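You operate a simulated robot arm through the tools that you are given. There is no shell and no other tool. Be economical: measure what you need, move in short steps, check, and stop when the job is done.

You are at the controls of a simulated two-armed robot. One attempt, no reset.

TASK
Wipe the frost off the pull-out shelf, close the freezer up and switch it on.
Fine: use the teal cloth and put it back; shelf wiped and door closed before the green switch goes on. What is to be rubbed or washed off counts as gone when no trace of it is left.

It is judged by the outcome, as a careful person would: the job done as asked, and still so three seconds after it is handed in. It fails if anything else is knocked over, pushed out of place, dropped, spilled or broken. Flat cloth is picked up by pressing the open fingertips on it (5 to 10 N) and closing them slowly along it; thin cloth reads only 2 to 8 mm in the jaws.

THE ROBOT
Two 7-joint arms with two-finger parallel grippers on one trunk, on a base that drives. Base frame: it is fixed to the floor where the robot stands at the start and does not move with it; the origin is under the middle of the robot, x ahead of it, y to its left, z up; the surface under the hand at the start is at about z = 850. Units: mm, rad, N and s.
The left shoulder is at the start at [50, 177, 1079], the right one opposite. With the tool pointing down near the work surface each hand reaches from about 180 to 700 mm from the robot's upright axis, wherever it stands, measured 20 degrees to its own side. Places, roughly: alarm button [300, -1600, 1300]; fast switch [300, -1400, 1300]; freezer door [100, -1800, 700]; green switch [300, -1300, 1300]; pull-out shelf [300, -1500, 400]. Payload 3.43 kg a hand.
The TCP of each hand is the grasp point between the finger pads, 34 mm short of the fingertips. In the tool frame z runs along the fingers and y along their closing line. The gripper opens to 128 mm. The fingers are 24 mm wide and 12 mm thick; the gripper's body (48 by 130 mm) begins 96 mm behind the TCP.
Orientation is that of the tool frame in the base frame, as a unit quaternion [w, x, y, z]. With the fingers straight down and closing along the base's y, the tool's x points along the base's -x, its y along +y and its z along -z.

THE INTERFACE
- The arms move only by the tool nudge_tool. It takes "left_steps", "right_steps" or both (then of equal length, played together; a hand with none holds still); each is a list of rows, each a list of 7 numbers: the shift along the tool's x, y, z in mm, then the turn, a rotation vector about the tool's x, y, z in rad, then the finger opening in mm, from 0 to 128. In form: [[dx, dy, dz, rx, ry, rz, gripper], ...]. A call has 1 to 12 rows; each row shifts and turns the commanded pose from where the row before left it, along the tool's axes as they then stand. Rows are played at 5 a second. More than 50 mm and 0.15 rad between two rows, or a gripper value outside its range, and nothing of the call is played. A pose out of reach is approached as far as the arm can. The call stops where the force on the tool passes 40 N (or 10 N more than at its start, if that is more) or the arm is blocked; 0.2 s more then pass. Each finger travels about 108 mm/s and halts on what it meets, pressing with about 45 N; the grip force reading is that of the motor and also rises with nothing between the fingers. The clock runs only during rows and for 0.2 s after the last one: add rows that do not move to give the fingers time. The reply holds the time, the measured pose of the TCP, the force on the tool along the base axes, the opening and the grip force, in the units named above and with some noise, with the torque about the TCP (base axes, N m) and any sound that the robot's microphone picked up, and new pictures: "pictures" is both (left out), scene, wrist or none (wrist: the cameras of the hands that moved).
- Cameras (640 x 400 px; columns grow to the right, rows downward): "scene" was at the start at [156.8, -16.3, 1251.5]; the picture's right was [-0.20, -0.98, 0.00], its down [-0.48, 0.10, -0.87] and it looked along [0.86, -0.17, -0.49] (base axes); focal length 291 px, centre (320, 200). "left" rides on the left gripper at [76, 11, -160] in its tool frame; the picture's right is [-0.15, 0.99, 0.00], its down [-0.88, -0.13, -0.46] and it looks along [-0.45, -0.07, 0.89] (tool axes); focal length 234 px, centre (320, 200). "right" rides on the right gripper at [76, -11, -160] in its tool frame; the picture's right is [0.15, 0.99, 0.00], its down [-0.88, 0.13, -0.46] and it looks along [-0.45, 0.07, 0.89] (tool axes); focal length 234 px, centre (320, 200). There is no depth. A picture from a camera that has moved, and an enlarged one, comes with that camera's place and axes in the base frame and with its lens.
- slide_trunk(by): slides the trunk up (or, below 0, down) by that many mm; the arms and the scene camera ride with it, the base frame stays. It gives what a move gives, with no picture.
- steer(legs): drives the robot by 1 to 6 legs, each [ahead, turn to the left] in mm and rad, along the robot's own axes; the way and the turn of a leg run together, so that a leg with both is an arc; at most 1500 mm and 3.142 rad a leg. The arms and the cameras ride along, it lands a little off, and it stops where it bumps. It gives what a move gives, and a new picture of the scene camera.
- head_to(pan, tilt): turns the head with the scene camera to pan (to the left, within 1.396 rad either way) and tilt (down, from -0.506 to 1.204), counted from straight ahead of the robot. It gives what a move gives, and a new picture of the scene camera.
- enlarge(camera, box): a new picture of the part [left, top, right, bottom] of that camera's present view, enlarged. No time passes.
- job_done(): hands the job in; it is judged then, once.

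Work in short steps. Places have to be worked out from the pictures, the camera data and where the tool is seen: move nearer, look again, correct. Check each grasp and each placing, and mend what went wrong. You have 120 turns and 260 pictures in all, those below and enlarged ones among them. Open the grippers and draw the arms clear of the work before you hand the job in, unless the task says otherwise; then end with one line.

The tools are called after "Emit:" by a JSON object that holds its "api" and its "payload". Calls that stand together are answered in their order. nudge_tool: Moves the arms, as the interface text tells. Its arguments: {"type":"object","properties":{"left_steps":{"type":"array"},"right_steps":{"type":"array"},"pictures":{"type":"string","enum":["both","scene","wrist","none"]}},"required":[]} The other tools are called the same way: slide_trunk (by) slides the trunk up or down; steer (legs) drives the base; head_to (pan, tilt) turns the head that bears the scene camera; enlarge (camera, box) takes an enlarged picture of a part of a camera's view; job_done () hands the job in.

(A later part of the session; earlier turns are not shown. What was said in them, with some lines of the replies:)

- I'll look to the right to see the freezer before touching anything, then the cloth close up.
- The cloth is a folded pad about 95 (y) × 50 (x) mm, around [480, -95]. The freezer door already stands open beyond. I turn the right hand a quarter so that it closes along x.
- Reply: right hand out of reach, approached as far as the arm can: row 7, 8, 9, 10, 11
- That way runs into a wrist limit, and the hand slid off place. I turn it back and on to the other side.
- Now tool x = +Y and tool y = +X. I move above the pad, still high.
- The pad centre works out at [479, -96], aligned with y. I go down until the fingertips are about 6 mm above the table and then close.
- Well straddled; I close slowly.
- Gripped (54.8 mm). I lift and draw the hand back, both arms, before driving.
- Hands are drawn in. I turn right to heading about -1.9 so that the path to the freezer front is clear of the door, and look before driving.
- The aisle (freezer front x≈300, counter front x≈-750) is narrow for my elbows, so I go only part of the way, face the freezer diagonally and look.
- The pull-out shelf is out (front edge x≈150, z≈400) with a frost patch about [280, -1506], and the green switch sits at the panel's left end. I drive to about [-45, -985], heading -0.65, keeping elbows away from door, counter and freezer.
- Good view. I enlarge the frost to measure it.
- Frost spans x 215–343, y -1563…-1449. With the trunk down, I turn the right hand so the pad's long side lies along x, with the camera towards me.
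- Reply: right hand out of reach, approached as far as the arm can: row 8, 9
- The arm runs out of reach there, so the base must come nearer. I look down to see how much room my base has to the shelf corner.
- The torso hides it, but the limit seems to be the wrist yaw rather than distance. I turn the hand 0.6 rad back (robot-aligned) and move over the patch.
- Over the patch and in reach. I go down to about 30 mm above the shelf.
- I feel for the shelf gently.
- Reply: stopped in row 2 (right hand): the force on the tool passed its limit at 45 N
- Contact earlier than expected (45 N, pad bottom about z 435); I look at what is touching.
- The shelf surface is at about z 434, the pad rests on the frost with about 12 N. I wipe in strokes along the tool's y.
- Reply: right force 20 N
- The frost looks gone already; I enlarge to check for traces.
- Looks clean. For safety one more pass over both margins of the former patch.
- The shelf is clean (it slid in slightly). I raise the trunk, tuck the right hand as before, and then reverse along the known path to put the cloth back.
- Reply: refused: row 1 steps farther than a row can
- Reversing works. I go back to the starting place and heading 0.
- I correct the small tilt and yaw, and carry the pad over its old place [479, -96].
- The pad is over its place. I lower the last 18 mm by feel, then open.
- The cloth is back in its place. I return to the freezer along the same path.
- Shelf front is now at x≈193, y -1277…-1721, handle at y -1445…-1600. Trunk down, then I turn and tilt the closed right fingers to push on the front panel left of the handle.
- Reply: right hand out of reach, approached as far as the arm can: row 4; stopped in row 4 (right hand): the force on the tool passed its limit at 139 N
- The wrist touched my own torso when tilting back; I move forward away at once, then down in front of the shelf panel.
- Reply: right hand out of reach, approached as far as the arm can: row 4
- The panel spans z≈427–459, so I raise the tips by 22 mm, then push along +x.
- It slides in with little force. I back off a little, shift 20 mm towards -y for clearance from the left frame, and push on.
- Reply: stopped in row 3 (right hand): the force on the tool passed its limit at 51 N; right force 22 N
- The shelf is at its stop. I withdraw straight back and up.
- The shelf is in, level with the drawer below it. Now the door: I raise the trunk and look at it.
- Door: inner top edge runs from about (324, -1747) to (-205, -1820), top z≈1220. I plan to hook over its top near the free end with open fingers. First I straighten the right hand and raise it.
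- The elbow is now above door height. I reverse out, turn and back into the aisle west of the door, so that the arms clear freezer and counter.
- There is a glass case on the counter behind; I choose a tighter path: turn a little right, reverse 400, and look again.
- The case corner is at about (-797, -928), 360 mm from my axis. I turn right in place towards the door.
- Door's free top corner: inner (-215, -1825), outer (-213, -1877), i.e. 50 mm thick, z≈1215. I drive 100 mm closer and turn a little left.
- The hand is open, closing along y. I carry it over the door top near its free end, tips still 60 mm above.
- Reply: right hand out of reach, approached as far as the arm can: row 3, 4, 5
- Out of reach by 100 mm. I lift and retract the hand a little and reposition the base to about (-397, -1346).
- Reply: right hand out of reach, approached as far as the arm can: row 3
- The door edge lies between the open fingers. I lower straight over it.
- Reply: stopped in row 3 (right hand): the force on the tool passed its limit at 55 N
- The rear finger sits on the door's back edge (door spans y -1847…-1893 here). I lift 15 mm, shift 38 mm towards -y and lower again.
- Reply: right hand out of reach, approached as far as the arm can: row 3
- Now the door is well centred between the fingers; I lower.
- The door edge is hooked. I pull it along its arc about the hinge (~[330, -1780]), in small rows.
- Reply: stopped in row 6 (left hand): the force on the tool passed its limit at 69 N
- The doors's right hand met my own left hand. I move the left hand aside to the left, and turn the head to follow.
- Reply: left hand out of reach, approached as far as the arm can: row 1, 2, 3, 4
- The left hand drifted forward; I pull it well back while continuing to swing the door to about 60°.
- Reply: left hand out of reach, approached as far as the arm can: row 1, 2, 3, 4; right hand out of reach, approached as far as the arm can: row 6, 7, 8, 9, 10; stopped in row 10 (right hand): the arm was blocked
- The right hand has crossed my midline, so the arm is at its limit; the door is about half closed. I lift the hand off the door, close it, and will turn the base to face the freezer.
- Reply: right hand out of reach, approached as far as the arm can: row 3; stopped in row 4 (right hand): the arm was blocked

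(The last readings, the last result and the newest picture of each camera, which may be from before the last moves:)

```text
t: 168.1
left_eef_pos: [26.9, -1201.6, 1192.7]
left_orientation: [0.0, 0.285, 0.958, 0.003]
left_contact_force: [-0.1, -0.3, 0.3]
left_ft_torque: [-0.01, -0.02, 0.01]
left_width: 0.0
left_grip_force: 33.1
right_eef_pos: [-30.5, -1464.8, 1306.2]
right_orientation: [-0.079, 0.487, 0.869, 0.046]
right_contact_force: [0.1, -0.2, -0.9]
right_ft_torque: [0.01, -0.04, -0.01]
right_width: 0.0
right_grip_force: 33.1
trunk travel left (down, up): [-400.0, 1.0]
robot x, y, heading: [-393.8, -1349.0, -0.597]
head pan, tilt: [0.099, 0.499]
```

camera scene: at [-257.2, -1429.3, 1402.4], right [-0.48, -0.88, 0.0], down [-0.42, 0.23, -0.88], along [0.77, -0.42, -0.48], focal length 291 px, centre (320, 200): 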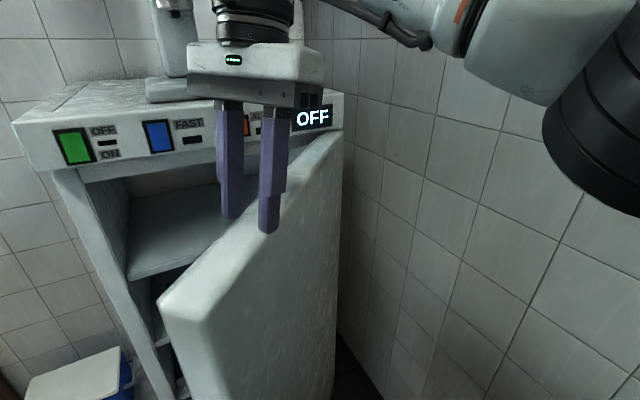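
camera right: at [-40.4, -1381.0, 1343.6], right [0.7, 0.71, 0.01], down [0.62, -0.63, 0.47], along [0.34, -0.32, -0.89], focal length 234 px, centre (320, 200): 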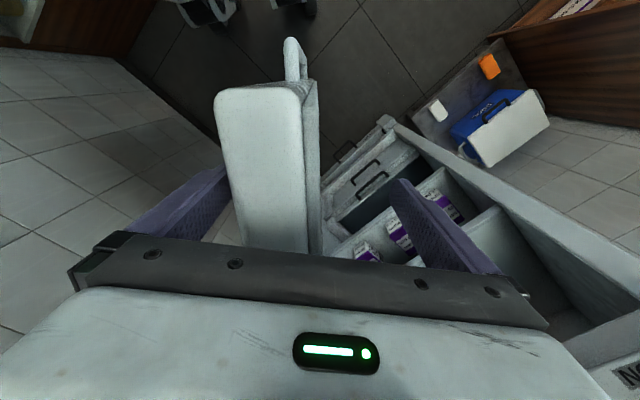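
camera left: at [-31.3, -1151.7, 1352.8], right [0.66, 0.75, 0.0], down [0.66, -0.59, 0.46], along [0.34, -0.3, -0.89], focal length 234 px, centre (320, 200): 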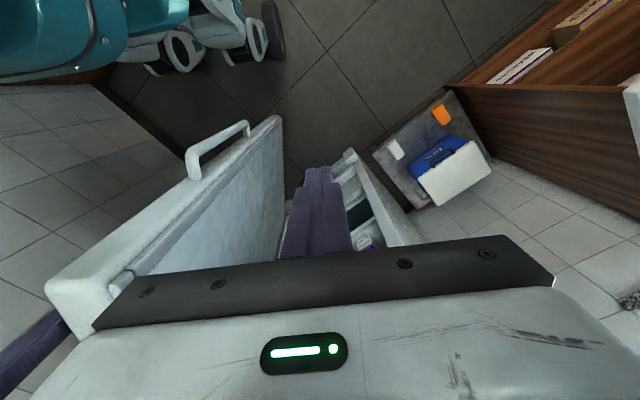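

Emit:
{"api": "nudge_tool", "payload": {"right_steps": [[0, 0, 0, 0, -0.09, 0, 0], [0, 0, 0, 0, -0.09, 0, 0]], "pictures": "none"}}

Emit:
{"api": "steer", "payload": {"legs": [[0, 0.5]]}}

```text
t: 168.7
left_eef_pos: [26.7, -1200.6, 1192.7]
left_orientation: [0.001, 0.285, 0.958, 0.002]
left_contact_force: [0.2, 0.0, -0.1]
left_ft_torque: [-0.02, -0.01, -0.01]
left_width: 0.0
left_grip_force: 33.1
right_eef_pos: [-30.0, -1464.3, 1305.1]
right_orientation: [-0.001, 0.489, 0.872, 0.002]
right_contact_force: [-0.1, -0.1, -0.6]
right_ft_torque: [0.02, 0.01, 0.02]
right_width: 0.4
right_grip_force: 33.0
trunk travel left (down, up): [-400.0, 1.0]
robot x, y, heading: [-397.2, -1350.1, -0.596]
head pan, tilt: [0.099, 0.499]
```

```text
t: 170.5
left_eef_pos: [-94.5, -1020.7, 1193.2]
left_orientation: [0.0, 0.041, 0.999, 0.002]
left_contact_force: [-0.6, -0.5, -1.1]
left_ft_torque: [0.0, -0.02, -0.03]
left_width: 0.0
left_grip_force: 32.7
right_eef_pos: [-16.6, -1277.9, 1305.3]
right_orientation: [-0.002, 0.26, 0.966, 0.002]
right_contact_force: [0.0, 0.2, 0.2]
right_ft_torque: [-0.02, -0.03, 0.01]
right_width: 0.0
right_grip_force: 33.5
trunk travel left (down, up): [-400.0, 1.0]
robot x, y, heading: [-394.4, -1350.5, -0.101]
head pan, tilt: [0.099, 0.499]
camera scene: at [-234.2, -1353.4, 1402.3], right [0.0, -1.0, 0.0], down [-0.48, 0.0, -0.88], along [0.88, 0.0, -0.48], focal length 291 px, centre (320, 200)
```

scene: 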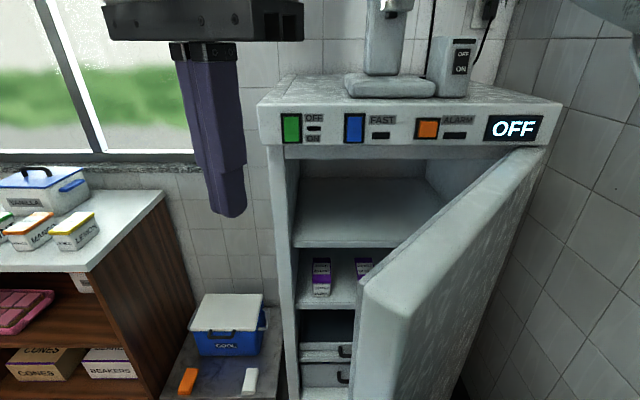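

A clear view: the door stands at about 48°. I turn the closed hand to face forward, take it over to the outer side of the door, and lower it there.

Emit:
{"api": "nudge_tool", "payload": {"right_steps": [[0, 0, 0, 0, 0, -0.13, 0], [0, 0, 0, 0, 0, -0.13, 0], [0, 0, 0, 0, 0, -0.13, 0], [0, 0, 0, 0, 0, -0.13, 0], [4, -45, 0, 0, 0, 0, 0], [4, -45, 0, 0, 0, 0, 0], [4, -45, 0, 0, 0, 0, 0], [4, -45, 0, 0, 0, 0, 0], [4, -45, 0, 0, 0, 0, 0], [4, -42, 0, 0, 0, 0, 0]], "pictures": "scene"}}

```text
t: 172.7
left_eef_pos: [-92.0, -1021.3, 1193.3]
left_orientation: [0.0, 0.042, 0.999, 0.003]
left_contact_force: [-0.4, -0.2, 0.4]
left_ft_torque: [0.01, -0.04, -0.01]
left_width: 0.0
left_grip_force: 33.5
right_eef_pos: [-42.7, -1547.7, 1301.7]
right_orientation: [-0.002, 0.003, 1.0, 0.002]
right_contact_force: [-0.2, -0.5, -0.4]
right_ft_torque: [-0.01, 0.01, 0.02]
right_width: 0.0
right_grip_force: 32.9
trunk travel left (down, up): [-400.0, 1.0]
robot x, y, heading: [-394.9, -1348.1, -0.098]
head pan, tilt: [0.099, 0.499]
camera scene: at [-234.6, -1354.9, 1402.4], right [0.0, -1.0, 0.0], down [-0.48, 0.0, -0.88], along [0.88, 0.0, -0.48], focal length 291 px, centre (320, 200)
```

scene: 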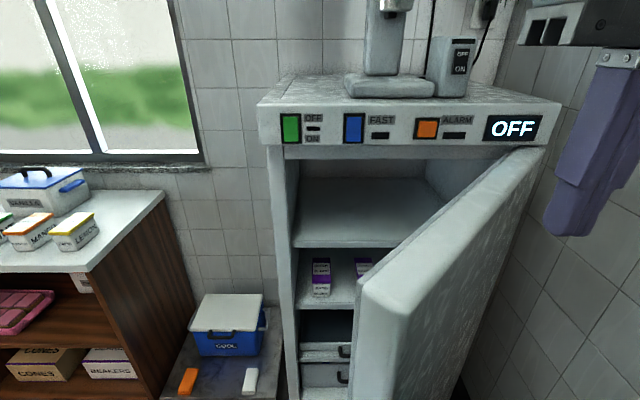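

Emit:
{"api": "nudge_tool", "payload": {"right_steps": [[0, 0, 40, 0, 0, 0, 0], [0, 0, 40, 0, 0, 0, 0], [0, 0, 35, 0, 0, 0, 0], [-14, 14, 0, 0, 0, 0, 0], [-14, 14, 0, 0, 0, 0, 0]], "pictures": "scene"}}

```text
t: 173.9
left_eef_pos: [-93.1, -1019.7, 1192.3]
left_orientation: [0.0, 0.042, 0.999, 0.002]
left_contact_force: [0.5, -0.8, 0.3]
left_ft_torque: [-0.05, 0.0, 0.0]
left_width: 0.0
left_grip_force: 33.0
right_eef_pos: [-12.6, -1516.7, 1188.5]
right_orientation: [-0.002, 0.004, 1.0, 0.002]
right_contact_force: [0.2, -0.9, 0.0]
right_ft_torque: [0.0, 0.02, 0.01]
right_width: 0.1
right_grip_force: 33.4
trunk travel left (down, up): [-400.0, 1.0]
robot x, y, heading: [-392.6, -1348.6, -0.1]
head pan, tilt: [0.099, 0.499]
camera scene: at [-233.8, -1353.7, 1402.3], right [0.0, -1.0, 0.0], down [-0.48, 0.0, -0.88], along [0.88, 0.0, -0.48], focal length 291 px, centre (320, 200)
```

scene: 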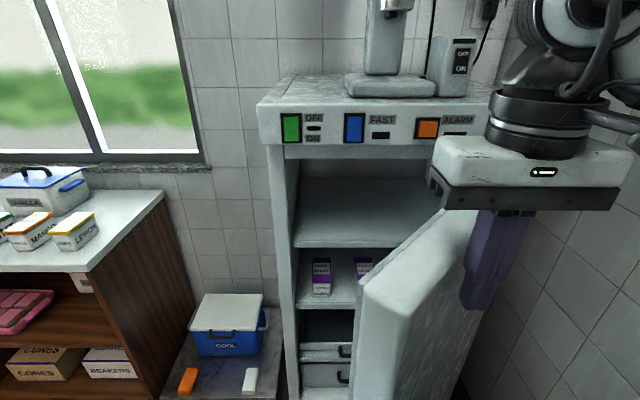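

I push the door along its arc.

Emit:
{"api": "nudge_tool", "payload": {"right_steps": [[-18, 19, 0, 0, 0, 0, 0], [-18, 19, 0, 0, 0, 0, 0], [-18, 19, 0, 0, 0, 0, 0], [-20.5, 14.3, 0, 0, 0, 0, 0], [-20.5, 14.3, 0, 0, 0, 0, 0], [-20.5, 14.3, 0, 0, 0, 0, 0], [-22.5, 10.3, 0, 0, 0, 0, 0], [-22.5, 10.3, 0, 0, 0, 0, 0]], "pictures": "scene"}}

```text
t: 175.7
left_eef_pos: [-92.7, -1020.4, 1192.5]
left_orientation: [0.0, 0.041, 0.999, 0.002]
left_contact_force: [1.3, 0.1, -0.8]
left_ft_torque: [-0.01, 0.02, -0.04]
left_width: 0.0
left_grip_force: 33.0
right_eef_pos: [148.5, -1398.2, 1189.4]
right_orientation: [-0.001, 0.003, 1.0, 0.002]
right_contact_force: [-0.1, -0.1, -0.5]
right_ft_torque: [-0.02, 0.03, -0.01]
right_width: 0.0
right_grip_force: 33.2
trunk travel left (down, up): [-400.0, 1.0]
robot x, y, heading: [-392.8, -1348.1, -0.105]
head pan, tilt: [0.099, 0.499]
camera scene: at [-233.5, -1353.1, 1402.2], right [0.0, -1.0, 0.0], down [-0.48, 0.0, -0.88], along [0.88, 0.0, -0.48], focal length 291 px, centre (320, 200)
```

scene: 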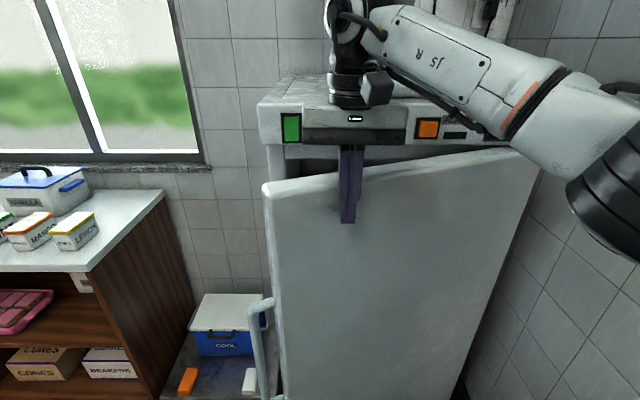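

Nearly shut. I tilt the hand so that the fingertips lead (keeping the gripper body off the switches), and push on slowly.

Emit:
{"api": "nudge_tool", "payload": {"right_steps": [[8, 0, 0, 0, 0, 0, 0], [0, 0, 0, 0, -0.12, 0, 0], [0, 0, 0, 0, -0.12, 0, 0], [0, 0, 0, 0, -0.12, 0, 0], [-19, 7, 7, 0, 0, 0, 0], [-19, 6, 7, 0, 0, 0, 0], [-14, 4, 5, 0, 0, 0, 0]], "pictures": "scene"}}

```text
t: 177.3
left_eef_pos: [-93.4, -1020.1, 1192.3]
left_orientation: [0.0, 0.041, 0.999, 0.001]
left_contact_force: [0.6, 0.5, -0.3]
left_ft_torque: [-0.03, 0.07, 0.0]
left_width: 0.0
left_grip_force: 33.0
right_eef_pos: [195.2, -1381.3, 1189.8]
right_orientation: [0.18, 0.003, 0.984, 0.001]
right_contact_force: [0.9, 0.0, -0.1]
right_ft_torque: [-0.05, -0.02, -0.02]
right_width: 0.0
right_grip_force: 32.6
trunk travel left (down, up): [-400.0, 1.0]
robot x, y, heading: [-395.5, -1351.4, -0.097]
head pan, tilt: [0.099, 0.499]
camera scene: at [-233.7, -1353.7, 1402.3], right [0.0, -1.0, 0.0], down [-0.48, 0.0, -0.88], along [0.88, 0.0, -0.48], focal length 291 px, centre (320, 200)
```

scene: 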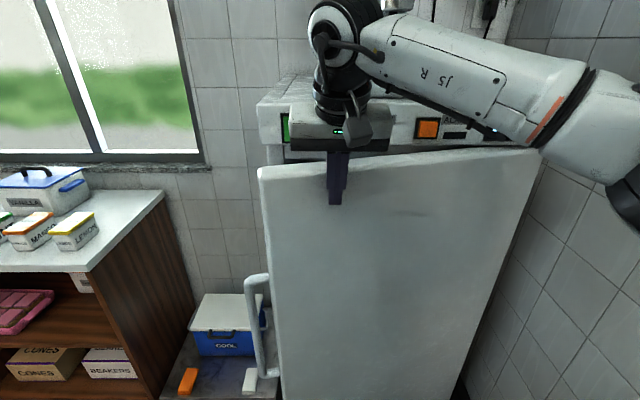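

Emit:
{"api": "nudge_tool", "payload": {"right_steps": [[-14, 2, 5.3, 0, 0, 0, 0], [-14, 2, 5.3, 0, 0, 0, 0], [-9.4, 1, 3.5, 0, 0, 0, 0], [-9.4, 1, 3.5, 0, 0, 0, 0], [-9.4, 1, 3.5, 0, 0, 0, 0]], "pictures": "scene"}}

```text
t: 178.5
left_eef_pos: [-93.0, -1019.6, 1192.5]
left_orientation: [0.0, 0.042, 0.999, 0.001]
left_contact_force: [-0.3, -0.2, -0.7]
left_ft_torque: [0.02, 0.03, 0.0]
left_width: 0.0
left_grip_force: 32.8
right_eef_pos: [253.1, -1374.5, 1190.6]
right_orientation: [0.177, 0.003, 0.984, 0.0]
right_contact_force: [-2.0, -0.1, 0.3]
right_ft_torque: [0.01, -0.02, 0.03]
right_width: 0.0
right_grip_force: 32.9
trunk travel left (down, up): [-400.0, 1.0]
robot x, y, heading: [-395.3, -1351.6, -0.106]
head pan, tilt: [0.099, 0.499]
camera scene: at [-234.3, -1353.5, 1402.4], right [0.0, -1.0, 0.0], down [-0.48, 0.0, -0.88], along [0.88, 0.0, -0.48], focal length 291 px, centre (320, 200)
```

scene: 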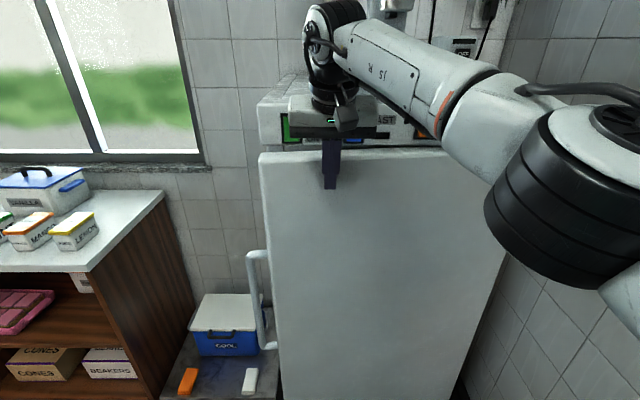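

Emit:
{"api": "nudge_tool", "payload": {"right_steps": [[-5.6, 0, 2.1, 0, 0, 0, 0], [-5.6, 0, 2.1, 0, 0, 0, 0], [-5.6, 0, 2.1, 0, 0, 0, 0], [-5.6, 0, 2.1, 0, 0, 0, 0]], "pictures": "scene"}}

```text
t: 179.5
left_eef_pos: [-94.3, -1020.8, 1192.8]
left_orientation: [0.0, 0.042, 0.999, 0.003]
left_contact_force: [-0.8, 0.5, 0.2]
left_ft_torque: [0.0, -0.01, 0.02]
left_width: 0.0
left_grip_force: 32.9
right_eef_pos: [262.6, -1392.8, 1191.4]
right_orientation: [0.179, 0.017, 0.984, 0.003]
right_contact_force: [0.7, 0.6, 0.3]
right_ft_torque: [0.02, -0.02, 0.02]
right_width: 0.0
right_grip_force: 32.9
right hand out of reach, approached as far as the arm can: row 1, 2, 3, 4
trunk travel left (down, up): [-400.0, 1.0]
robot x, y, heading: [-393.5, -1349.2, -0.1]
head pan, tilt: [0.099, 0.499]
camera scene: at [-234.1, -1353.8, 1402.3], right [0.0, -1.0, 0.0], down [-0.48, 0.0, -0.88], along [0.88, 0.0, -0.48], focal length 291 px, centre (320, 200)
```

scene: 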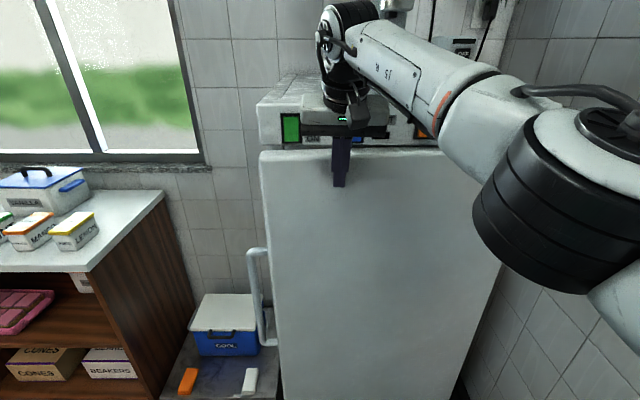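

Out of reach now; I retract the hand 120 mm, drive 90 mm forward, and push on.

Emit:
{"api": "nudge_tool", "payload": {"right_steps": [[37, 14, -14, 0, 0, 0, 0], [37, 14, -14, 0, 0, 0, 0], [37, 14, -14, 0, 0, 0, 0]], "pictures": "none"}}

Emit:
{"api": "steer", "payload": {"legs": [[90, 0]]}}

Emit:
{"api": "nudge_tool", "payload": {"right_steps": [[-23, 0, 8.8, 0, 0, 0, 0], [-14, 0, 5.3, 0, 0, 0, 0], [-5.6, 0, 2.1, 0, 0, 0, 0], [-5.6, 0, 2.1, 0, 0, 0, 0]], "pictures": "both"}}

```text
t: 180.3
left_eef_pos: [-93.4, -1019.6, 1193.3]
left_orientation: [0.0, 0.042, 0.999, 0.002]
left_contact_force: [-0.5, -0.1, 0.1]
left_ft_torque: [-0.02, 0.0, -0.02]
left_width: 0.0
left_grip_force: 33.2
right_eef_pos: [138.3, -1333.3, 1188.0]
right_orientation: [0.178, 0.003, 0.984, 0.002]
right_contact_force: [-0.4, -0.5, 0.2]
right_ft_torque: [0.01, 0.01, 0.03]
right_width: 0.0
right_grip_force: 33.0
trunk travel left (down, up): [-400.0, 1.0]
robot x, y, heading: [-392.3, -1351.3, -0.099]
head pan, tilt: [0.099, 0.499]
```

```text
t: 181.4
left_eef_pos: [-3.1, -1028.6, 1190.6]
left_orientation: [-0.002, 0.042, 0.999, 0.003]
left_contact_force: [0.4, -0.7, 0.1]
left_ft_torque: [-0.01, 0.03, -0.01]
left_width: 0.1
left_grip_force: 32.8
right_eef_pos: [229.9, -1341.5, 1187.4]
right_orientation: [0.177, 0.003, 0.984, 0.002]
right_contact_force: [0.1, 0.5, 0.6]
right_ft_torque: [0.03, 0.01, -0.01]
right_width: 0.0
right_grip_force: 33.1
trunk travel left (down, up): [-400.0, 1.0]
robot x, y, heading: [-303.6, -1357.9, -0.103]
head pan, tilt: [0.099, 0.499]
camera scene: at [-144.2, -1362.6, 1402.2], right [0.0, -1.0, 0.0], down [-0.48, 0.0, -0.88], along [0.88, 0.0, -0.48], focal length 291 px, centre (320, 200)
```

scene: 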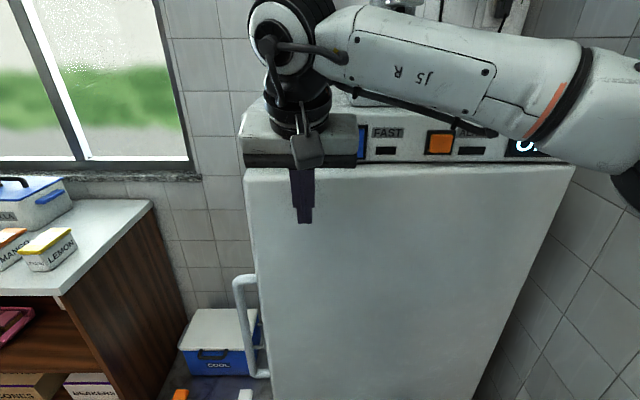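

```text
t: 182.4
left_eef_pos: [-4.3, -1029.0, 1192.1]
left_orientation: [0.0, 0.041, 0.999, 0.002]
left_contact_force: [0.2, 0.4, -0.4]
left_ft_torque: [0.01, 0.05, 0.0]
left_width: 0.2
left_grip_force: 33.7
right_eef_pos: [279.0, -1341.7, 1187.1]
right_orientation: [0.178, 0.003, 0.984, 0.002]
right_contact_force: [-2.5, 1.2, 0.6]
right_ft_torque: [0.04, 0.07, 0.07]
right_width: 0.0
right_grip_force: 33.2
trunk travel left (down, up): [-400.0, 1.0]
robot x, y, heading: [-303.6, -1359.7, -0.098]
head pan, tilt: [0.099, 0.499]
camera scene: at [-145.3, -1362.3, 1402.3], right [0.0, -1.0, 0.0], down [-0.48, 0.0, -0.88], along [0.88, 0.0, -0.48], focal length 291 px, centre (320, 200)
camera right: at [152.1, -1353.1, 1312.6], right [-0.13, 0.99, -0.05], down [0.67, 0.12, 0.74], along [0.73, 0.07, -0.68], focal length 234 px, centre (320, 200)
```

scene: 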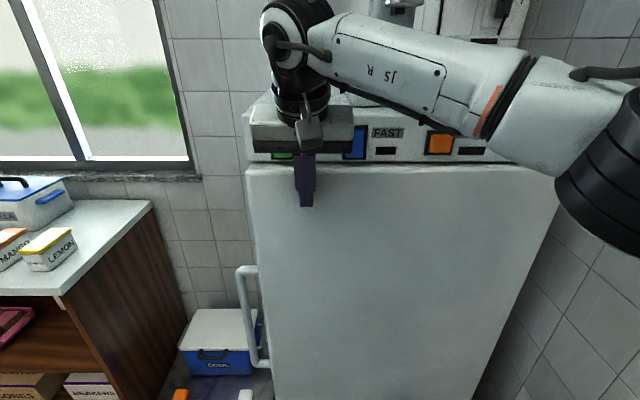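
right: 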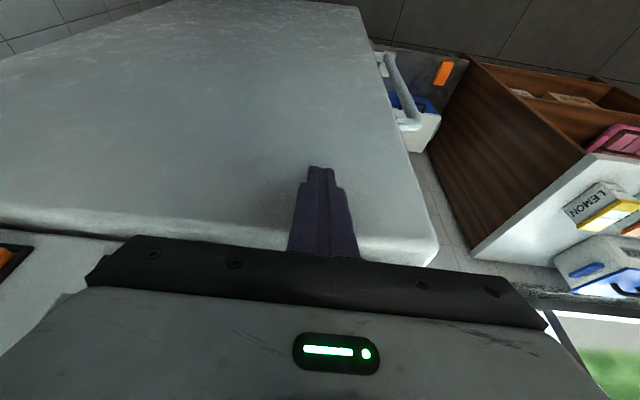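

Emit:
{"api": "nudge_tool", "payload": {"right_steps": [[-5.6, 0, 2.1, 0, 0, 0, 0], [-5.6, 0, 2.1, 0, 0, 0, 0], [-5.6, 0, 2.1, 0, 0, 0, 0], [-5.6, 0, 2.1, 0, 0, 0, 0]], "pictures": "both"}}

```text
t: 183.4
left_eef_pos: [-5.8, -1028.7, 1192.7]
left_orientation: [0.001, 0.041, 0.999, 0.003]
left_contact_force: [0.2, -0.5, 0.1]
left_ft_torque: [0.01, -0.02, 0.03]
left_width: 0.1
left_grip_force: 32.8
right_eef_pos: [302.5, -1341.0, 1188.7]
right_orientation: [0.177, 0.002, 0.984, 0.002]
right_contact_force: [-8.8, -1.4, 0.7]
right_ft_torque: [0.01, 0.24, -0.04]
right_width: 0.0
right_grip_force: 33.0
trunk travel left (down, up): [-400.0, 1.0]
robot x, y, heading: [-305.3, -1360.4, -0.103]
head pan, tilt: [0.099, 0.499]
camera scene: at [-146.7, -1362.9, 1402.5], right [0.0, -1.0, 0.0], down [-0.48, 0.0, -0.88], along [0.88, 0.0, -0.48], focal length 291 px, centre (320, 200)
camera right: at [174.1, -1353.2, 1312.9], right [-0.13, 0.99, -0.05], down [0.67, 0.13, 0.73], along [0.73, 0.07, -0.68], focal length 234 px, centre (320, 200)
```

scene: 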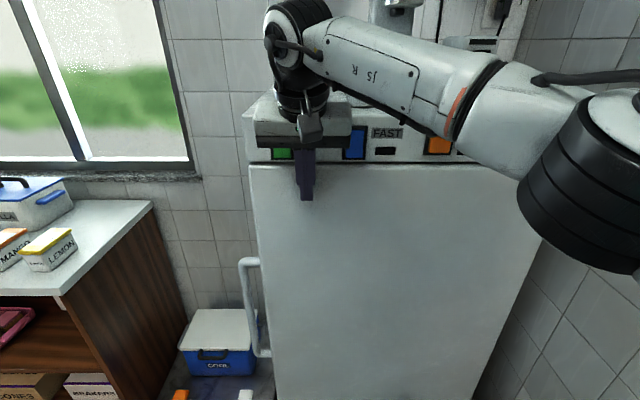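
right: 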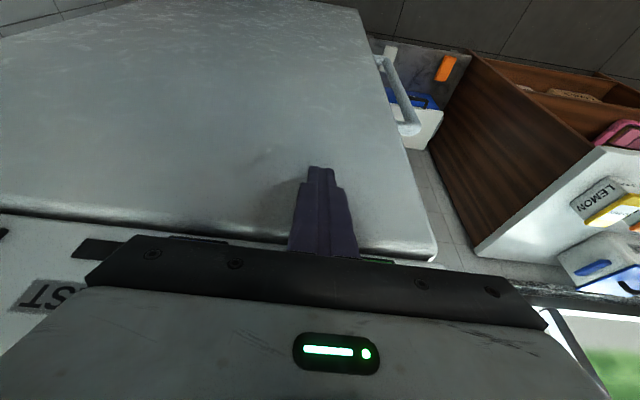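

Resistance rises (8.8 N). To finish without the gripper nearing the switches I retract, lower the trunk 250 mm and push at mid-height.

Emit:
{"api": "nudge_tool", "payload": {"right_steps": [[37, 0, -14, 0, 0, 0, 0], [37, 0, -14, 0, 0, 0, 0], [0, 0, 0, 0, -0.14, 0, 0]], "pictures": "scene"}}

Emit:
{"api": "enlarge", "payload": {"camera": "scene", "box": [220, 100, 580, 320]}}

Emit:
{"api": "slide_trunk", "payload": {"by": -250}}

```text
t: 184.2
left_eef_pos: [-4.8, -1028.5, 1193.2]
left_orientation: [0.0, 0.041, 0.999, 0.002]
left_contact_force: [0.2, -1.1, -0.5]
left_ft_torque: [-0.01, -0.03, -0.02]
left_width: 0.0
left_grip_force: 33.0
right_eef_pos: [225.5, -1342.3, 1188.9]
right_orientation: [0.248, 0.004, 0.969, 0.002]
right_contact_force: [-0.4, 0.5, 0.7]
right_ft_torque: [0.05, -0.01, -0.02]
right_width: 0.1
right_grip_force: 32.9
trunk travel left (down, up): [-400.0, 1.0]
robot x, y, heading: [-302.6, -1358.5, -0.1]
head pan, tilt: [0.099, 0.499]
camera scene: at [-145.4, -1362.8, 1402.4], right [0.0, -1.0, 0.0], down [-0.48, 0.0, -0.88], along [0.88, 0.0, -0.48], focal length 291 px, centre (320, 200)
```

scene: 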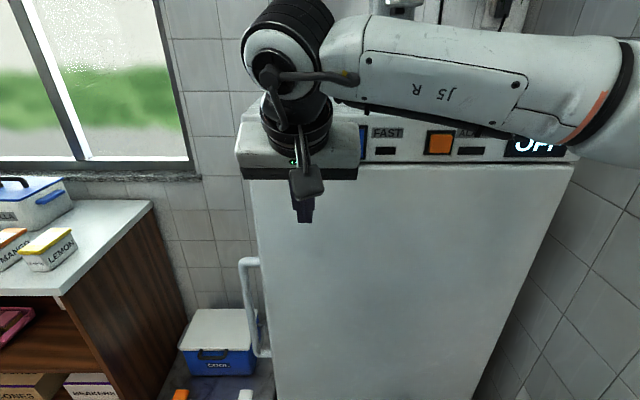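

```text
1.78 times, centred on (400, 210) of scene
camera zoom: at [-145.4, -1362.8, 1402.4], right [0.0, -1.0, 0.0], down [-0.48, 0.0, -0.88], along [0.88, 0.0, -0.48], focal length 517 px, centre (178, 182)
```

zoom: 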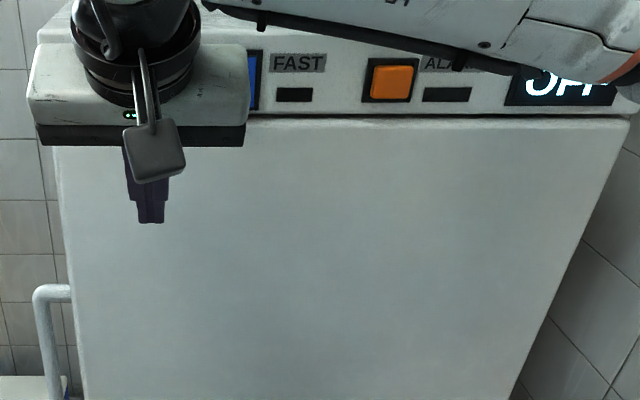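

```text
t: 186.8
left_eef_pos: [-4.0, -1028.4, 943.8]
left_orientation: [0.0, 0.041, 0.999, 0.003]
left_contact_force: [0.0, -0.5, -0.4]
left_ft_torque: [0.0, 0.0, -0.03]
left_width: 0.1
left_grip_force: 32.5
right_eef_pos: [224.8, -1341.1, 939.1]
right_orientation: [0.246, 0.003, 0.969, 0.002]
right_contact_force: [0.1, 0.9, 0.6]
right_ft_torque: [-0.03, 0.01, 0.0]
right_width: 0.0
right_grip_force: 33.4
trunk travel left (down, up): [-150.0, 251.0]
robot x, y, heading: [-302.6, -1356.5, -0.098]
head pan, tilt: [0.099, 0.499]
```

Emit:
{"api": "nudge_tool", "payload": {"right_steps": [[-26, 0, 14.4, 0, 0, 0, 0], [-22, 0, 12, 0, 0, 0, 0], [-9, 0, 4.8, 0, 0, 0, 0], [-4.4, 0, 2.4, 0, 0, 0, 0], [-4.4, 0, 2.4, 0, 0, 0, 0], [-4.4, 0, 2.4, 0, 0, 0, 0], [-4.4, 0, 2.4, 0, 0, 0, 0]], "pictures": "both"}}

```text
t: 188.3
left_eef_pos: [-6.2, -1030.0, 944.2]
left_orientation: [0.001, 0.041, 0.999, 0.003]
left_contact_force: [0.4, 0.0, -0.5]
left_ft_torque: [-0.02, -0.01, 0.0]
left_width: 0.0
left_grip_force: 32.6
right_eef_pos: [298.8, -1340.3, 937.9]
right_orientation: [0.238, -0.001, 0.971, 0.0]
right_contact_force: [-13.1, -2.1, 3.7]
right_ft_torque: [-0.16, 0.22, -0.06]
right_width: 0.0
right_grip_force: 32.9
trunk travel left (down, up): [-150.0, 251.0]
robot x, y, heading: [-306.5, -1357.5, -0.099]
head pan, tilt: [0.099, 0.499]
stopped in row 7 (right hand): the force on the tool passed its limit at 45 N (the readings are from after the stop); the commanded pose is now the measured one
camera scene: at [-147.5, -1362.9, 1152.7], right [0.0, -1.0, 0.0], down [-0.48, 0.0, -0.88], along [0.88, 0.0, -0.48], focal length 291 px, centre (320, 200)
camera right: at [156.7, -1352.1, 1045.7], right [-0.13, 0.99, -0.07], down [0.57, 0.13, 0.81], along [0.81, 0.07, -0.58], focal length 234 px, centre (320, 200)
```

scene: 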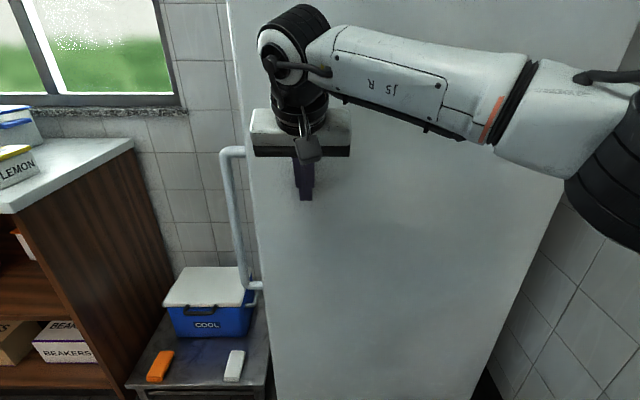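
right: 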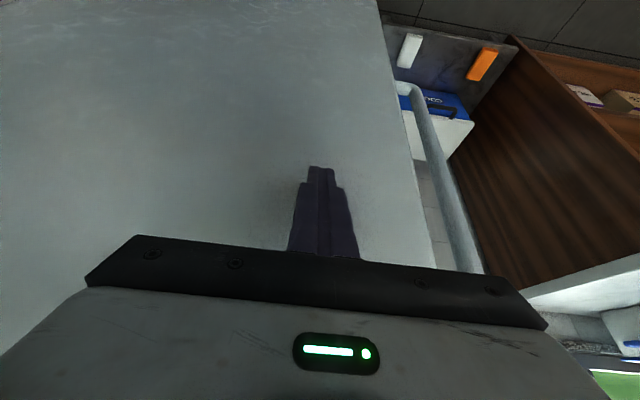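

Stopped at 45 N with the tip at x≈315: the door is shut. I retract, raise the trunk and check that it stays shut and look at the switch.

Emit:
{"api": "nudge_tool", "payload": {"right_steps": [[26, 0, -14.4, 0, 0, 0, 0], [26, 0, -14.4, 0, 0, 0, 0], [35, -15, -19, 0, 0, 0, 0], [35, -20, -19, 0, 0, 0, 0], [35, -20, -19, 0, 0, 0, 0]], "pictures": "none"}}

Emit:
{"api": "slide_trunk", "payload": {"by": 200}}

Emit:
{"api": "head_to", "payload": {"pan": 0.1, "tilt": 0.4}}

Emit:
{"api": "enlarge", "payload": {"camera": "scene", "box": [220, 80, 420, 205]}}

```text
t: 189.5
left_eef_pos: [-4.1, -1029.1, 942.1]
left_orientation: [0.0, 0.042, 0.999, 0.003]
left_contact_force: [-0.2, 0.5, -1.3]
left_ft_torque: [0.0, 0.01, -0.01]
left_width: 0.1
left_grip_force: 32.5
right_eef_pos: [120.7, -1396.5, 940.4]
right_orientation: [0.239, 0.001, 0.971, 0.001]
right_contact_force: [0.2, -0.1, -0.2]
right_ft_torque: [-0.02, 0.0, 0.01]
right_width: 0.0
right_grip_force: 33.0
trunk travel left (down, up): [-150.0, 251.0]
robot x, y, heading: [-304.0, -1359.1, -0.101]
head pan, tilt: [0.099, 0.499]
```

```text
t: 191.7
left_eef_pos: [-5.7, -1028.6, 1142.4]
left_orientation: [-0.001, 0.041, 0.999, 0.001]
left_contact_force: [-0.2, 0.2, 0.0]
left_ft_torque: [0.0, 0.0, 0.0]
left_width: 0.0
left_grip_force: 33.1
right_eef_pos: [120.1, -1395.3, 1140.1]
right_orientation: [0.238, 0.001, 0.971, 0.0]
right_contact_force: [-0.6, 0.6, 0.5]
right_ft_torque: [-0.02, 0.0, 0.01]
right_width: 0.0
right_grip_force: 32.8
trunk travel left (down, up): [-350.0, 51.0]
robot x, y, heading: [-307.0, -1359.8, -0.101]
head pan, tilt: [0.099, 0.499]
```

```text
t: 192.3
left_eef_pos: [-4.4, -1029.6, 1143.5]
left_orientation: [0.001, 0.041, 0.999, 0.003]
left_contact_force: [0.2, 0.2, 0.1]
left_ft_torque: [0.03, 0.02, 0.01]
left_width: 0.0
left_grip_force: 33.2
right_eef_pos: [121.4, -1396.5, 1140.8]
right_orientation: [0.238, 0.002, 0.971, 0.0]
right_contact_force: [0.1, 0.6, 0.0]
right_ft_torque: [-0.02, 0.0, 0.0]
right_width: 0.0
right_grip_force: 32.8
trunk travel left (down, up): [-350.0, 51.0]
robot x, y, heading: [-301.4, -1357.9, -0.105]
head pan, tilt: [0.099, 0.4]
camera scene: at [-144.1, -1362.8, 1361.4], right [0.0, -1.0, 0.0], down [-0.39, 0.0, -0.92], along [0.92, 0.0, -0.39], focal length 291 px, centre (320, 200)
```

scene: 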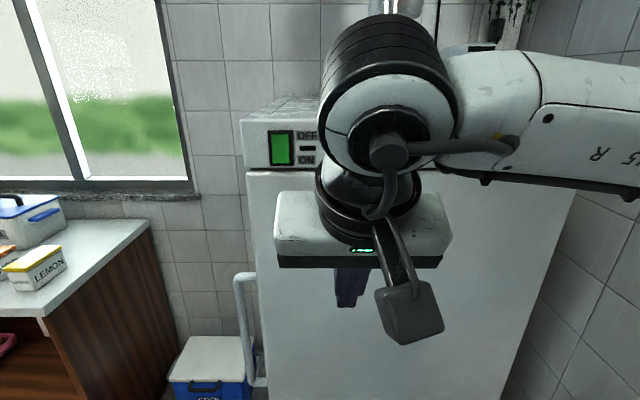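

```text
3.20 times, centred on (320, 142) of scene
camera zoom: at [-144.1, -1362.8, 1361.4], right [0.0, -1.0, 0.0], down [-0.39, 0.0, -0.92], along [0.92, 0.0, -0.39], focal length 931 px, centre (320, 384)
```

zoom: 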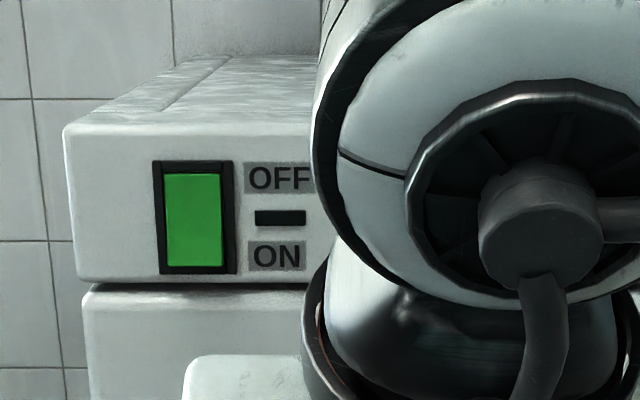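

The door is shut flush. Green switch: z 1228–1282 at y≈-1300, ON is its lower half (z≈1238), OFF still shown. I turn the base 0.25 left so the right hand lines up with it.

Emit:
{"api": "steer", "payload": {"legs": [[0, 0.25]]}}

Emit:
{"api": "nudge_tool", "payload": {"right_steps": [[-20, 0, -35, 0, 0, 0, 0], [-20, 0, -35, 0, 0, 0, 0], [-17, 0, -30, 0, 0, 0, 0]], "pictures": "none"}}

```text
t: 193.6
left_eef_pos: [-95.5, -964.6, 1141.9]
left_orientation: [0.0, -0.083, 0.997, 0.002]
left_contact_force: [-0.3, 0.3, 1.0]
left_ft_torque: [0.0, 0.0, 0.0]
left_width: 0.0
left_grip_force: 32.9
right_eef_pos: [116.8, -1289.3, 1141.2]
right_orientation: [0.237, -0.12, 0.964, 0.029]
right_contact_force: [0.1, 0.3, 0.3]
right_ft_torque: [-0.03, -0.06, -0.01]
right_width: 0.3
right_grip_force: 33.2
trunk travel left (down, up): [-350.0, 51.0]
robot x, y, heading: [-303.2, -1359.6, 0.146]
head pan, tilt: [0.099, 0.4]
camera scene: at [-147.6, -1322.2, 1361.5], right [0.25, -0.97, 0.0], down [-0.38, -0.1, -0.92], along [0.89, 0.23, -0.39], focal length 291 px, centre (320, 200)
```

scene: 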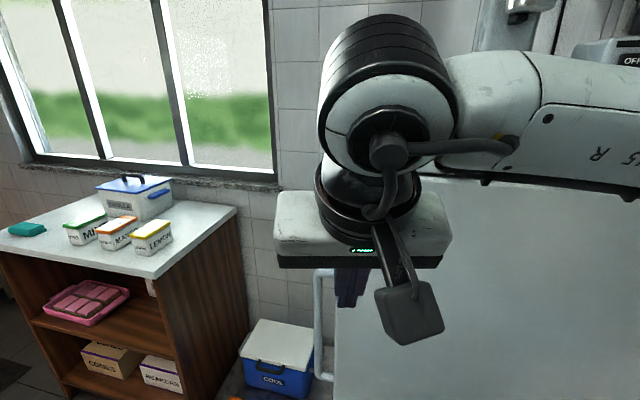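

```text
t: 194.4
left_eef_pos: [-95.5, -964.9, 1142.8]
left_orientation: [0.0, -0.083, 0.997, 0.002]
left_contact_force: [-0.5, -0.2, 0.2]
left_ft_torque: [-0.02, -0.05, -0.01]
left_width: 0.0
left_grip_force: 32.9
right_eef_pos: [121.2, -1287.6, 1255.2]
right_orientation: [0.236, -0.12, 0.964, 0.03]
right_contact_force: [0.7, 0.2, 1.0]
right_ft_torque: [-0.02, -0.02, 0.01]
right_width: 0.4
right_grip_force: 33.0
trunk travel left (down, up): [-350.0, 51.0]
robot x, y, heading: [-302.3, -1357.2, 0.146]
head pan, tilt: [0.099, 0.4]
```

Emit:
{"api": "nudge_tool", "payload": {"right_steps": [[0, 0, 0, 0.0575, 0, 0.111, 0], [0, 0, 0, 0.0575, 0, 0.111, 0], [-30.5, -4, 13.6, 0, 0, 0, 0], [-30.5, -4, 13.6, 0, 0, 0, 0], [-30.5, -4, 13.6, 0, 0, 0, 0], [0, 0, 0, 0, 0, 0, 0]]}}

Emit:
{"api": "enlarge", "payload": {"camera": "right", "box": [220, 100, 440, 260]}}

```text
t: 195.8
left_eef_pos: [-95.3, -965.8, 1141.7]
left_orientation: [-0.001, -0.082, 0.997, 0.002]
left_contact_force: [-0.4, 0.0, -0.5]
left_ft_torque: [0.01, -0.01, -0.02]
left_width: 0.0
left_grip_force: 33.2
right_eef_pos: [222.8, -1301.0, 1261.9]
right_orientation: [0.239, 0.001, 0.971, 0.0]
right_contact_force: [0.9, 0.6, 0.3]
right_ft_torque: [0.02, 0.0, -0.03]
right_width: 0.0
right_grip_force: 32.9
trunk travel left (down, up): [-350.0, 51.0]
robot x, y, heading: [-305.2, -1359.6, 0.146]
head pan, tilt: [0.099, 0.4]
camera scene: at [-147.7, -1322.6, 1361.5], right [0.25, -0.97, 0.0], down [-0.38, -0.1, -0.92], along [0.89, 0.23, -0.39], focal length 291 px, centre (320, 200)
camera right: at [80.5, -1312.0, 1369.3], right [-0.13, 0.99, -0.07], down [0.57, 0.13, 0.81], along [0.81, 0.07, -0.58], focal length 234 px, centre (320, 200)
```

scene: 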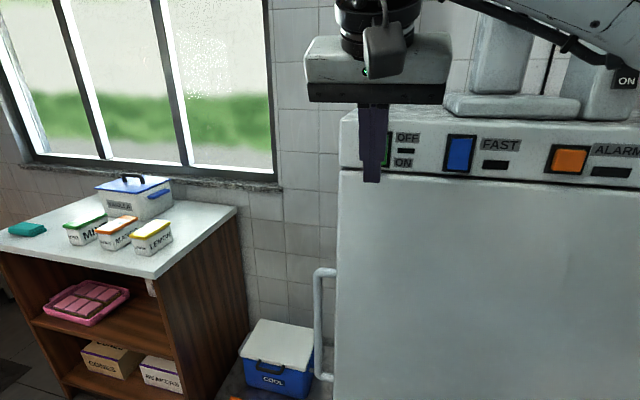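
right: 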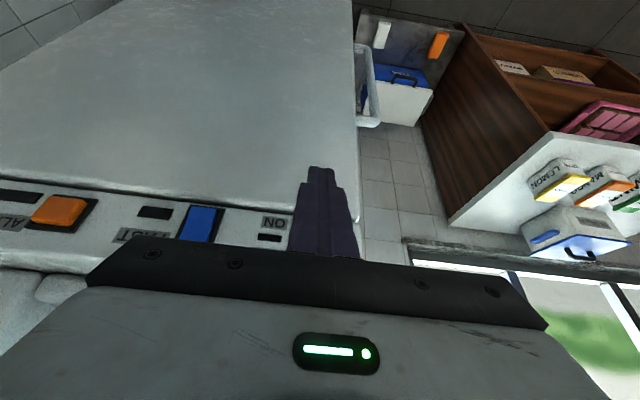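

```text
2.50 times, centred on (330, 180) of right
camera zoom: at [80.5, -1312.0, 1369.3], right [-0.13, 0.99, -0.07], down [0.57, 0.13, 0.81], along [0.81, 0.07, -0.58], focal length 585 px, centre (295, 250)
```

zoom: 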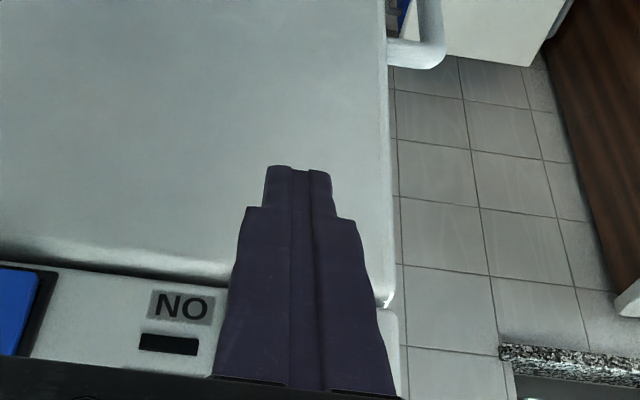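

Aligned: tip at y≈-1301, z≈1237, at the ON half. I press forward gently.

Emit:
{"api": "nudge_tool", "payload": {"right_steps": [[-17.7, 0, 9.2, 0, 0, 0, 0], [-17.7, 0, 9.2, 0, 0, 0, 0], [-8.9, 0, 4.6, 0, 0, 0, 0], [-4.4, 0, 2.3, 0, 0, 0, 0], [-4.4, 0, 2.3, 0, 0, 0, 0]], "pictures": "scene"}}

```text
t: 197.0
left_eef_pos: [-94.7, -964.8, 1141.6]
left_orientation: [0.0, -0.082, 0.997, 0.002]
left_contact_force: [0.1, 0.1, 0.4]
left_ft_torque: [0.01, -0.02, -0.04]
left_width: 0.1
left_grip_force: 33.1
right_eef_pos: [280.7, -1300.9, 1262.0]
right_orientation: [0.239, 0.0, 0.971, 0.001]
right_contact_force: [0.3, 0.5, -0.6]
right_ft_torque: [0.01, 0.0, -0.02]
right_width: 0.0
right_grip_force: 33.6
trunk travel left (down, up): [-350.0, 51.0]
robot x, y, heading: [-302.2, -1356.2, 0.149]
head pan, tilt: [0.099, 0.4]
camera scene: at [-147.3, -1322.6, 1361.4], right [0.25, -0.97, 0.0], down [-0.38, -0.1, -0.92], along [0.89, 0.23, -0.39], focal length 291 px, centre (320, 200)
```

scene: 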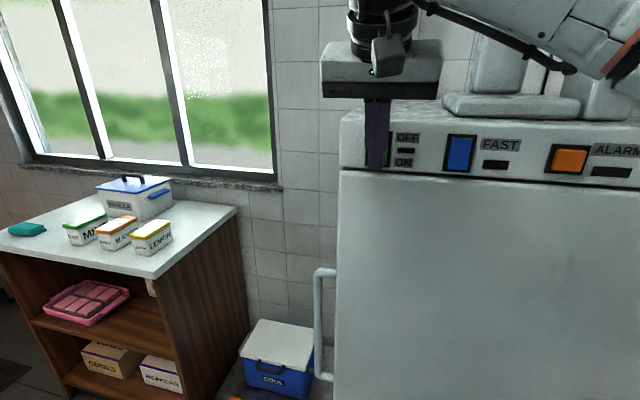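

Emit:
{"api": "nudge_tool", "payload": {"right_steps": [[-3.5, 0, 1.8, 0, 0, 0, 0], [-3.5, 0, 1.8, 0, 0, 0, 0], [-2.7, 0, 1.4, 0, 0, 0, 0], [-2.7, 0, 1.4, 0, 0, 0, 0], [-2.7, 0, 1.4, 0, 0, 0, 0], [-1.8, 0, 0.9, 0, 0, 0, 0]], "pictures": "scene"}}

```text
t: 198.4
left_eef_pos: [-99.4, -966.0, 1144.4]
left_orientation: [0.001, -0.083, 0.997, 0.003]
left_contact_force: [0.3, 0.3, -0.1]
left_ft_torque: [-0.01, 0.01, 0.0]
left_width: 0.0
left_grip_force: 32.9
right_eef_pos: [292.0, -1300.8, 1262.5]
right_orientation: [0.234, 0.0, 0.972, -0.002]
right_contact_force: [-31.9, -6.0, -9.7]
right_ft_torque: [0.2, 1.05, -0.1]
right_width: 0.0
right_grip_force: 33.2
trunk travel left (down, up): [-350.0, 51.0]
robot x, y, heading: [-304.4, -1360.6, 0.146]
head pan, tilt: [0.099, 0.4]
camera scene: at [-151.8, -1323.6, 1362.0], right [0.25, -0.97, 0.0], down [-0.37, -0.09, -0.92], along [0.89, 0.23, -0.39], focal length 291 px, centre (320, 200)
```

scene: 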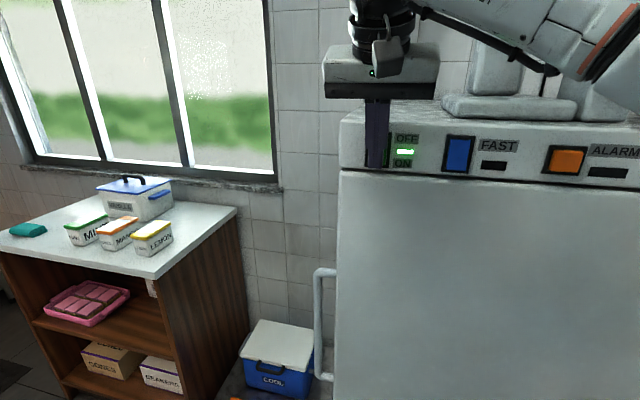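

The lamp beside the green switch is lit. I withdraw straight back, open the hand and check the display.

Emit:
{"api": "nudge_tool", "payload": {"right_steps": [[17.7, 0, -9.2, 0, 0, 0, 0], [30, 0, -16, 0, 0, 0, 0], [40, 0, -21, 0, 0, 0, 0], [40, -15, -21, 0, 0, 0, 40], [0, -20, 0, 0, 0, 0, 100], [0, 0, 0, 0, 0, 0, 100]], "pictures": "none"}}

Emit:
{"api": "steer", "payload": {"legs": [[-80, 0]]}}

Emit:
{"api": "head_to", "payload": {"pan": -0.35, "tilt": 0.35}}

```text
t: 199.8
left_eef_pos: [-95.9, -964.8, 1142.2]
left_orientation: [0.0, -0.083, 0.997, 0.001]
left_contact_force: [-0.8, -0.2, -0.6]
left_ft_torque: [0.01, 0.01, -0.03]
left_width: 0.0
left_grip_force: 33.0
right_eef_pos: [155.2, -1334.9, 1261.7]
right_orientation: [0.238, 0.002, 0.971, 0.0]
right_contact_force: [0.7, 0.3, -1.0]
right_ft_torque: [0.02, 0.0, 0.01]
right_width: 100.0
right_grip_force: 0.2
trunk travel left (down, up): [-350.0, 51.0]
robot x, y, heading: [-304.4, -1359.6, 0.147]
head pan, tilt: [0.099, 0.4]
```

```text
t: 200.9
left_eef_pos: [-174.5, -977.5, 1142.7]
left_orientation: [0.0, -0.083, 0.997, 0.002]
left_contact_force: [-0.9, -0.4, 0.3]
left_ft_torque: [0.02, -0.04, -0.03]
left_width: 0.0
left_grip_force: 32.9
right_eef_pos: [77.6, -1347.6, 1260.8]
right_orientation: [0.238, 0.002, 0.971, 0.001]
right_contact_force: [0.0, -0.7, 0.3]
right_ft_torque: [-0.01, -0.07, -0.01]
right_width: 100.2
right_grip_force: 0.3
trunk travel left (down, up): [-350.0, 51.0]
robot x, y, heading: [-384.6, -1368.8, 0.152]
head pan, tilt: [0.099, 0.4]
camera scene: at [-226.3, -1334.5, 1361.6], right [0.25, -0.97, 0.0], down [-0.38, -0.1, -0.92], along [0.89, 0.23, -0.39], focal length 291 px, centre (320, 200)
```

scene: 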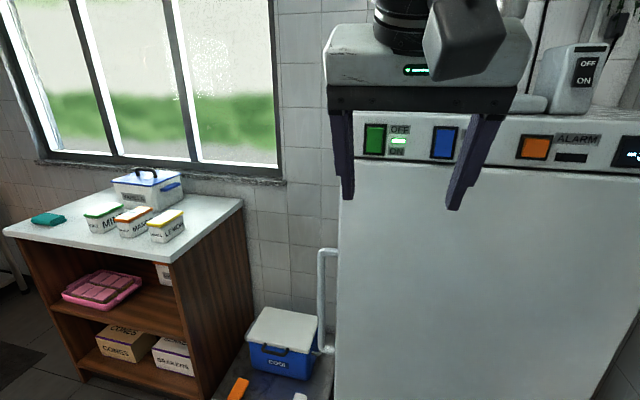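

```text
t: 201.8
left_eef_pos: [-173.6, -977.0, 1142.3]
left_orientation: [0.0, -0.083, 0.997, 0.002]
left_contact_force: [0.5, 0.1, -0.4]
left_ft_torque: [0.0, 0.01, 0.0]
left_width: 0.3
left_grip_force: 33.1
right_eef_pos: [78.7, -1347.9, 1261.0]
right_orientation: [0.238, 0.002, 0.971, 0.0]
right_contact_force: [0.3, 0.2, -0.6]
right_ft_torque: [-0.01, 0.02, 0.0]
right_width: 100.1
right_grip_force: 0.1
trunk travel left (down, up): [-350.0, 51.0]
robot x, y, heading: [-383.8, -1369.8, 0.147]
head pan, tilt: [-0.351, 0.351]
camera scene: at [-224.1, -1375.7, 1366.0], right [-0.2, -0.98, 0.0], down [-0.34, 0.07, -0.94], along [0.92, -0.19, -0.34], focal length 291 px, centre (320, 200)
```

scene: 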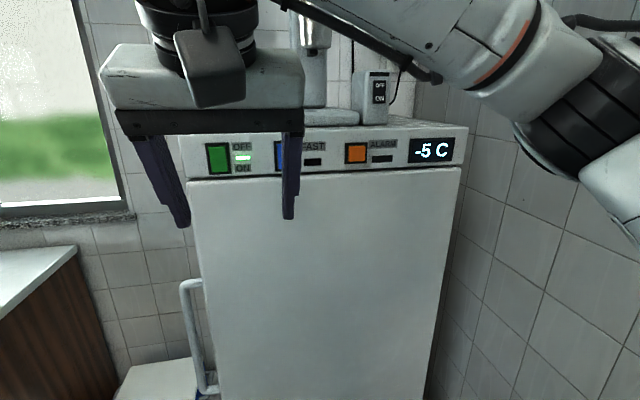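

The display reads -5 °C, only the green lamp is lit, the door is shut and the cloth lies in its place. I open the left gripper too and hand in.

Emit:
{"api": "nudge_tool", "payload": {"left_steps": [[0, 0, 0, 0, 0, 0, 40], [0, 0, 0, 0, 0, 0, 80], [0, 0, 0, 0, 0, 0, 100]], "pictures": "scene"}}

Emit:
{"api": "enlarge", "payload": {"camera": "scene", "box": [160, 110, 500, 320]}}

```text
t: 202.6
left_eef_pos: [-173.3, -976.8, 1142.0]
left_orientation: [0.0, -0.083, 0.997, 0.002]
left_contact_force: [-0.2, 0.0, 0.2]
left_ft_torque: [0.04, 0.02, 0.03]
left_width: 100.1
left_grip_force: 0.1
right_eef_pos: [78.4, -1346.8, 1260.2]
right_orientation: [0.239, 0.002, 0.971, 0.0]
right_contact_force: [-1.0, -0.7, 0.3]
right_ft_torque: [0.0, -0.04, 0.02]
right_width: 100.0
right_grip_force: 0.1
trunk travel left (down, up): [-350.0, 51.0]
robot x, y, heading: [-376.0, -1370.6, 0.147]
head pan, tilt: [-0.351, 0.351]
camera scene: at [-224.0, -1375.8, 1366.0], right [-0.2, -0.98, 0.0], down [-0.34, 0.07, -0.94], along [0.92, -0.19, -0.34], focal length 291 px, centre (320, 200)
```

scene: 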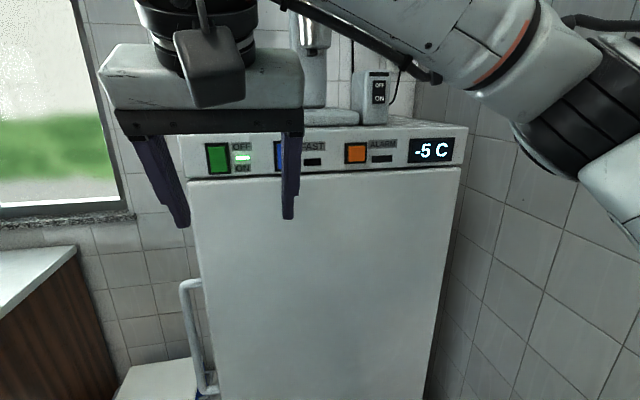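

```text
1.88 times, centred on (330, 215) of scene
camera zoom: at [-224.0, -1375.8, 1366.0], right [-0.2, -0.98, 0.0], down [-0.34, 0.07, -0.94], along [0.92, -0.19, -0.34], focal length 548 px, centre (301, 172)
```

zoom: 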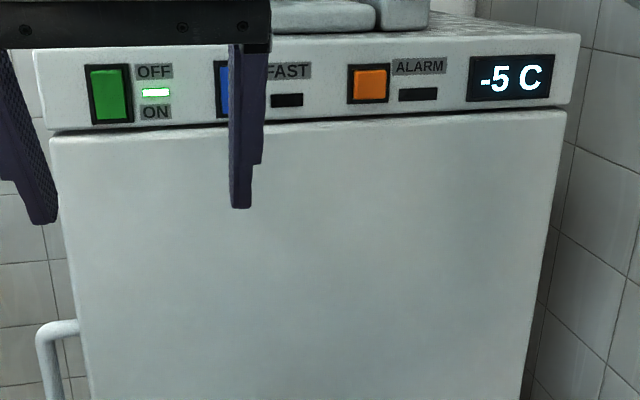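

All is in order; I hand the job in.

Emit:
{"api": "job_done", "payload": {}}

```text
The job is handed in.
```

The shelf is wiped clean and pushed in, the teal cloth is back in its place, the door is shut and the freezer is on: the green lamp is lit and the display reads -5 °C.
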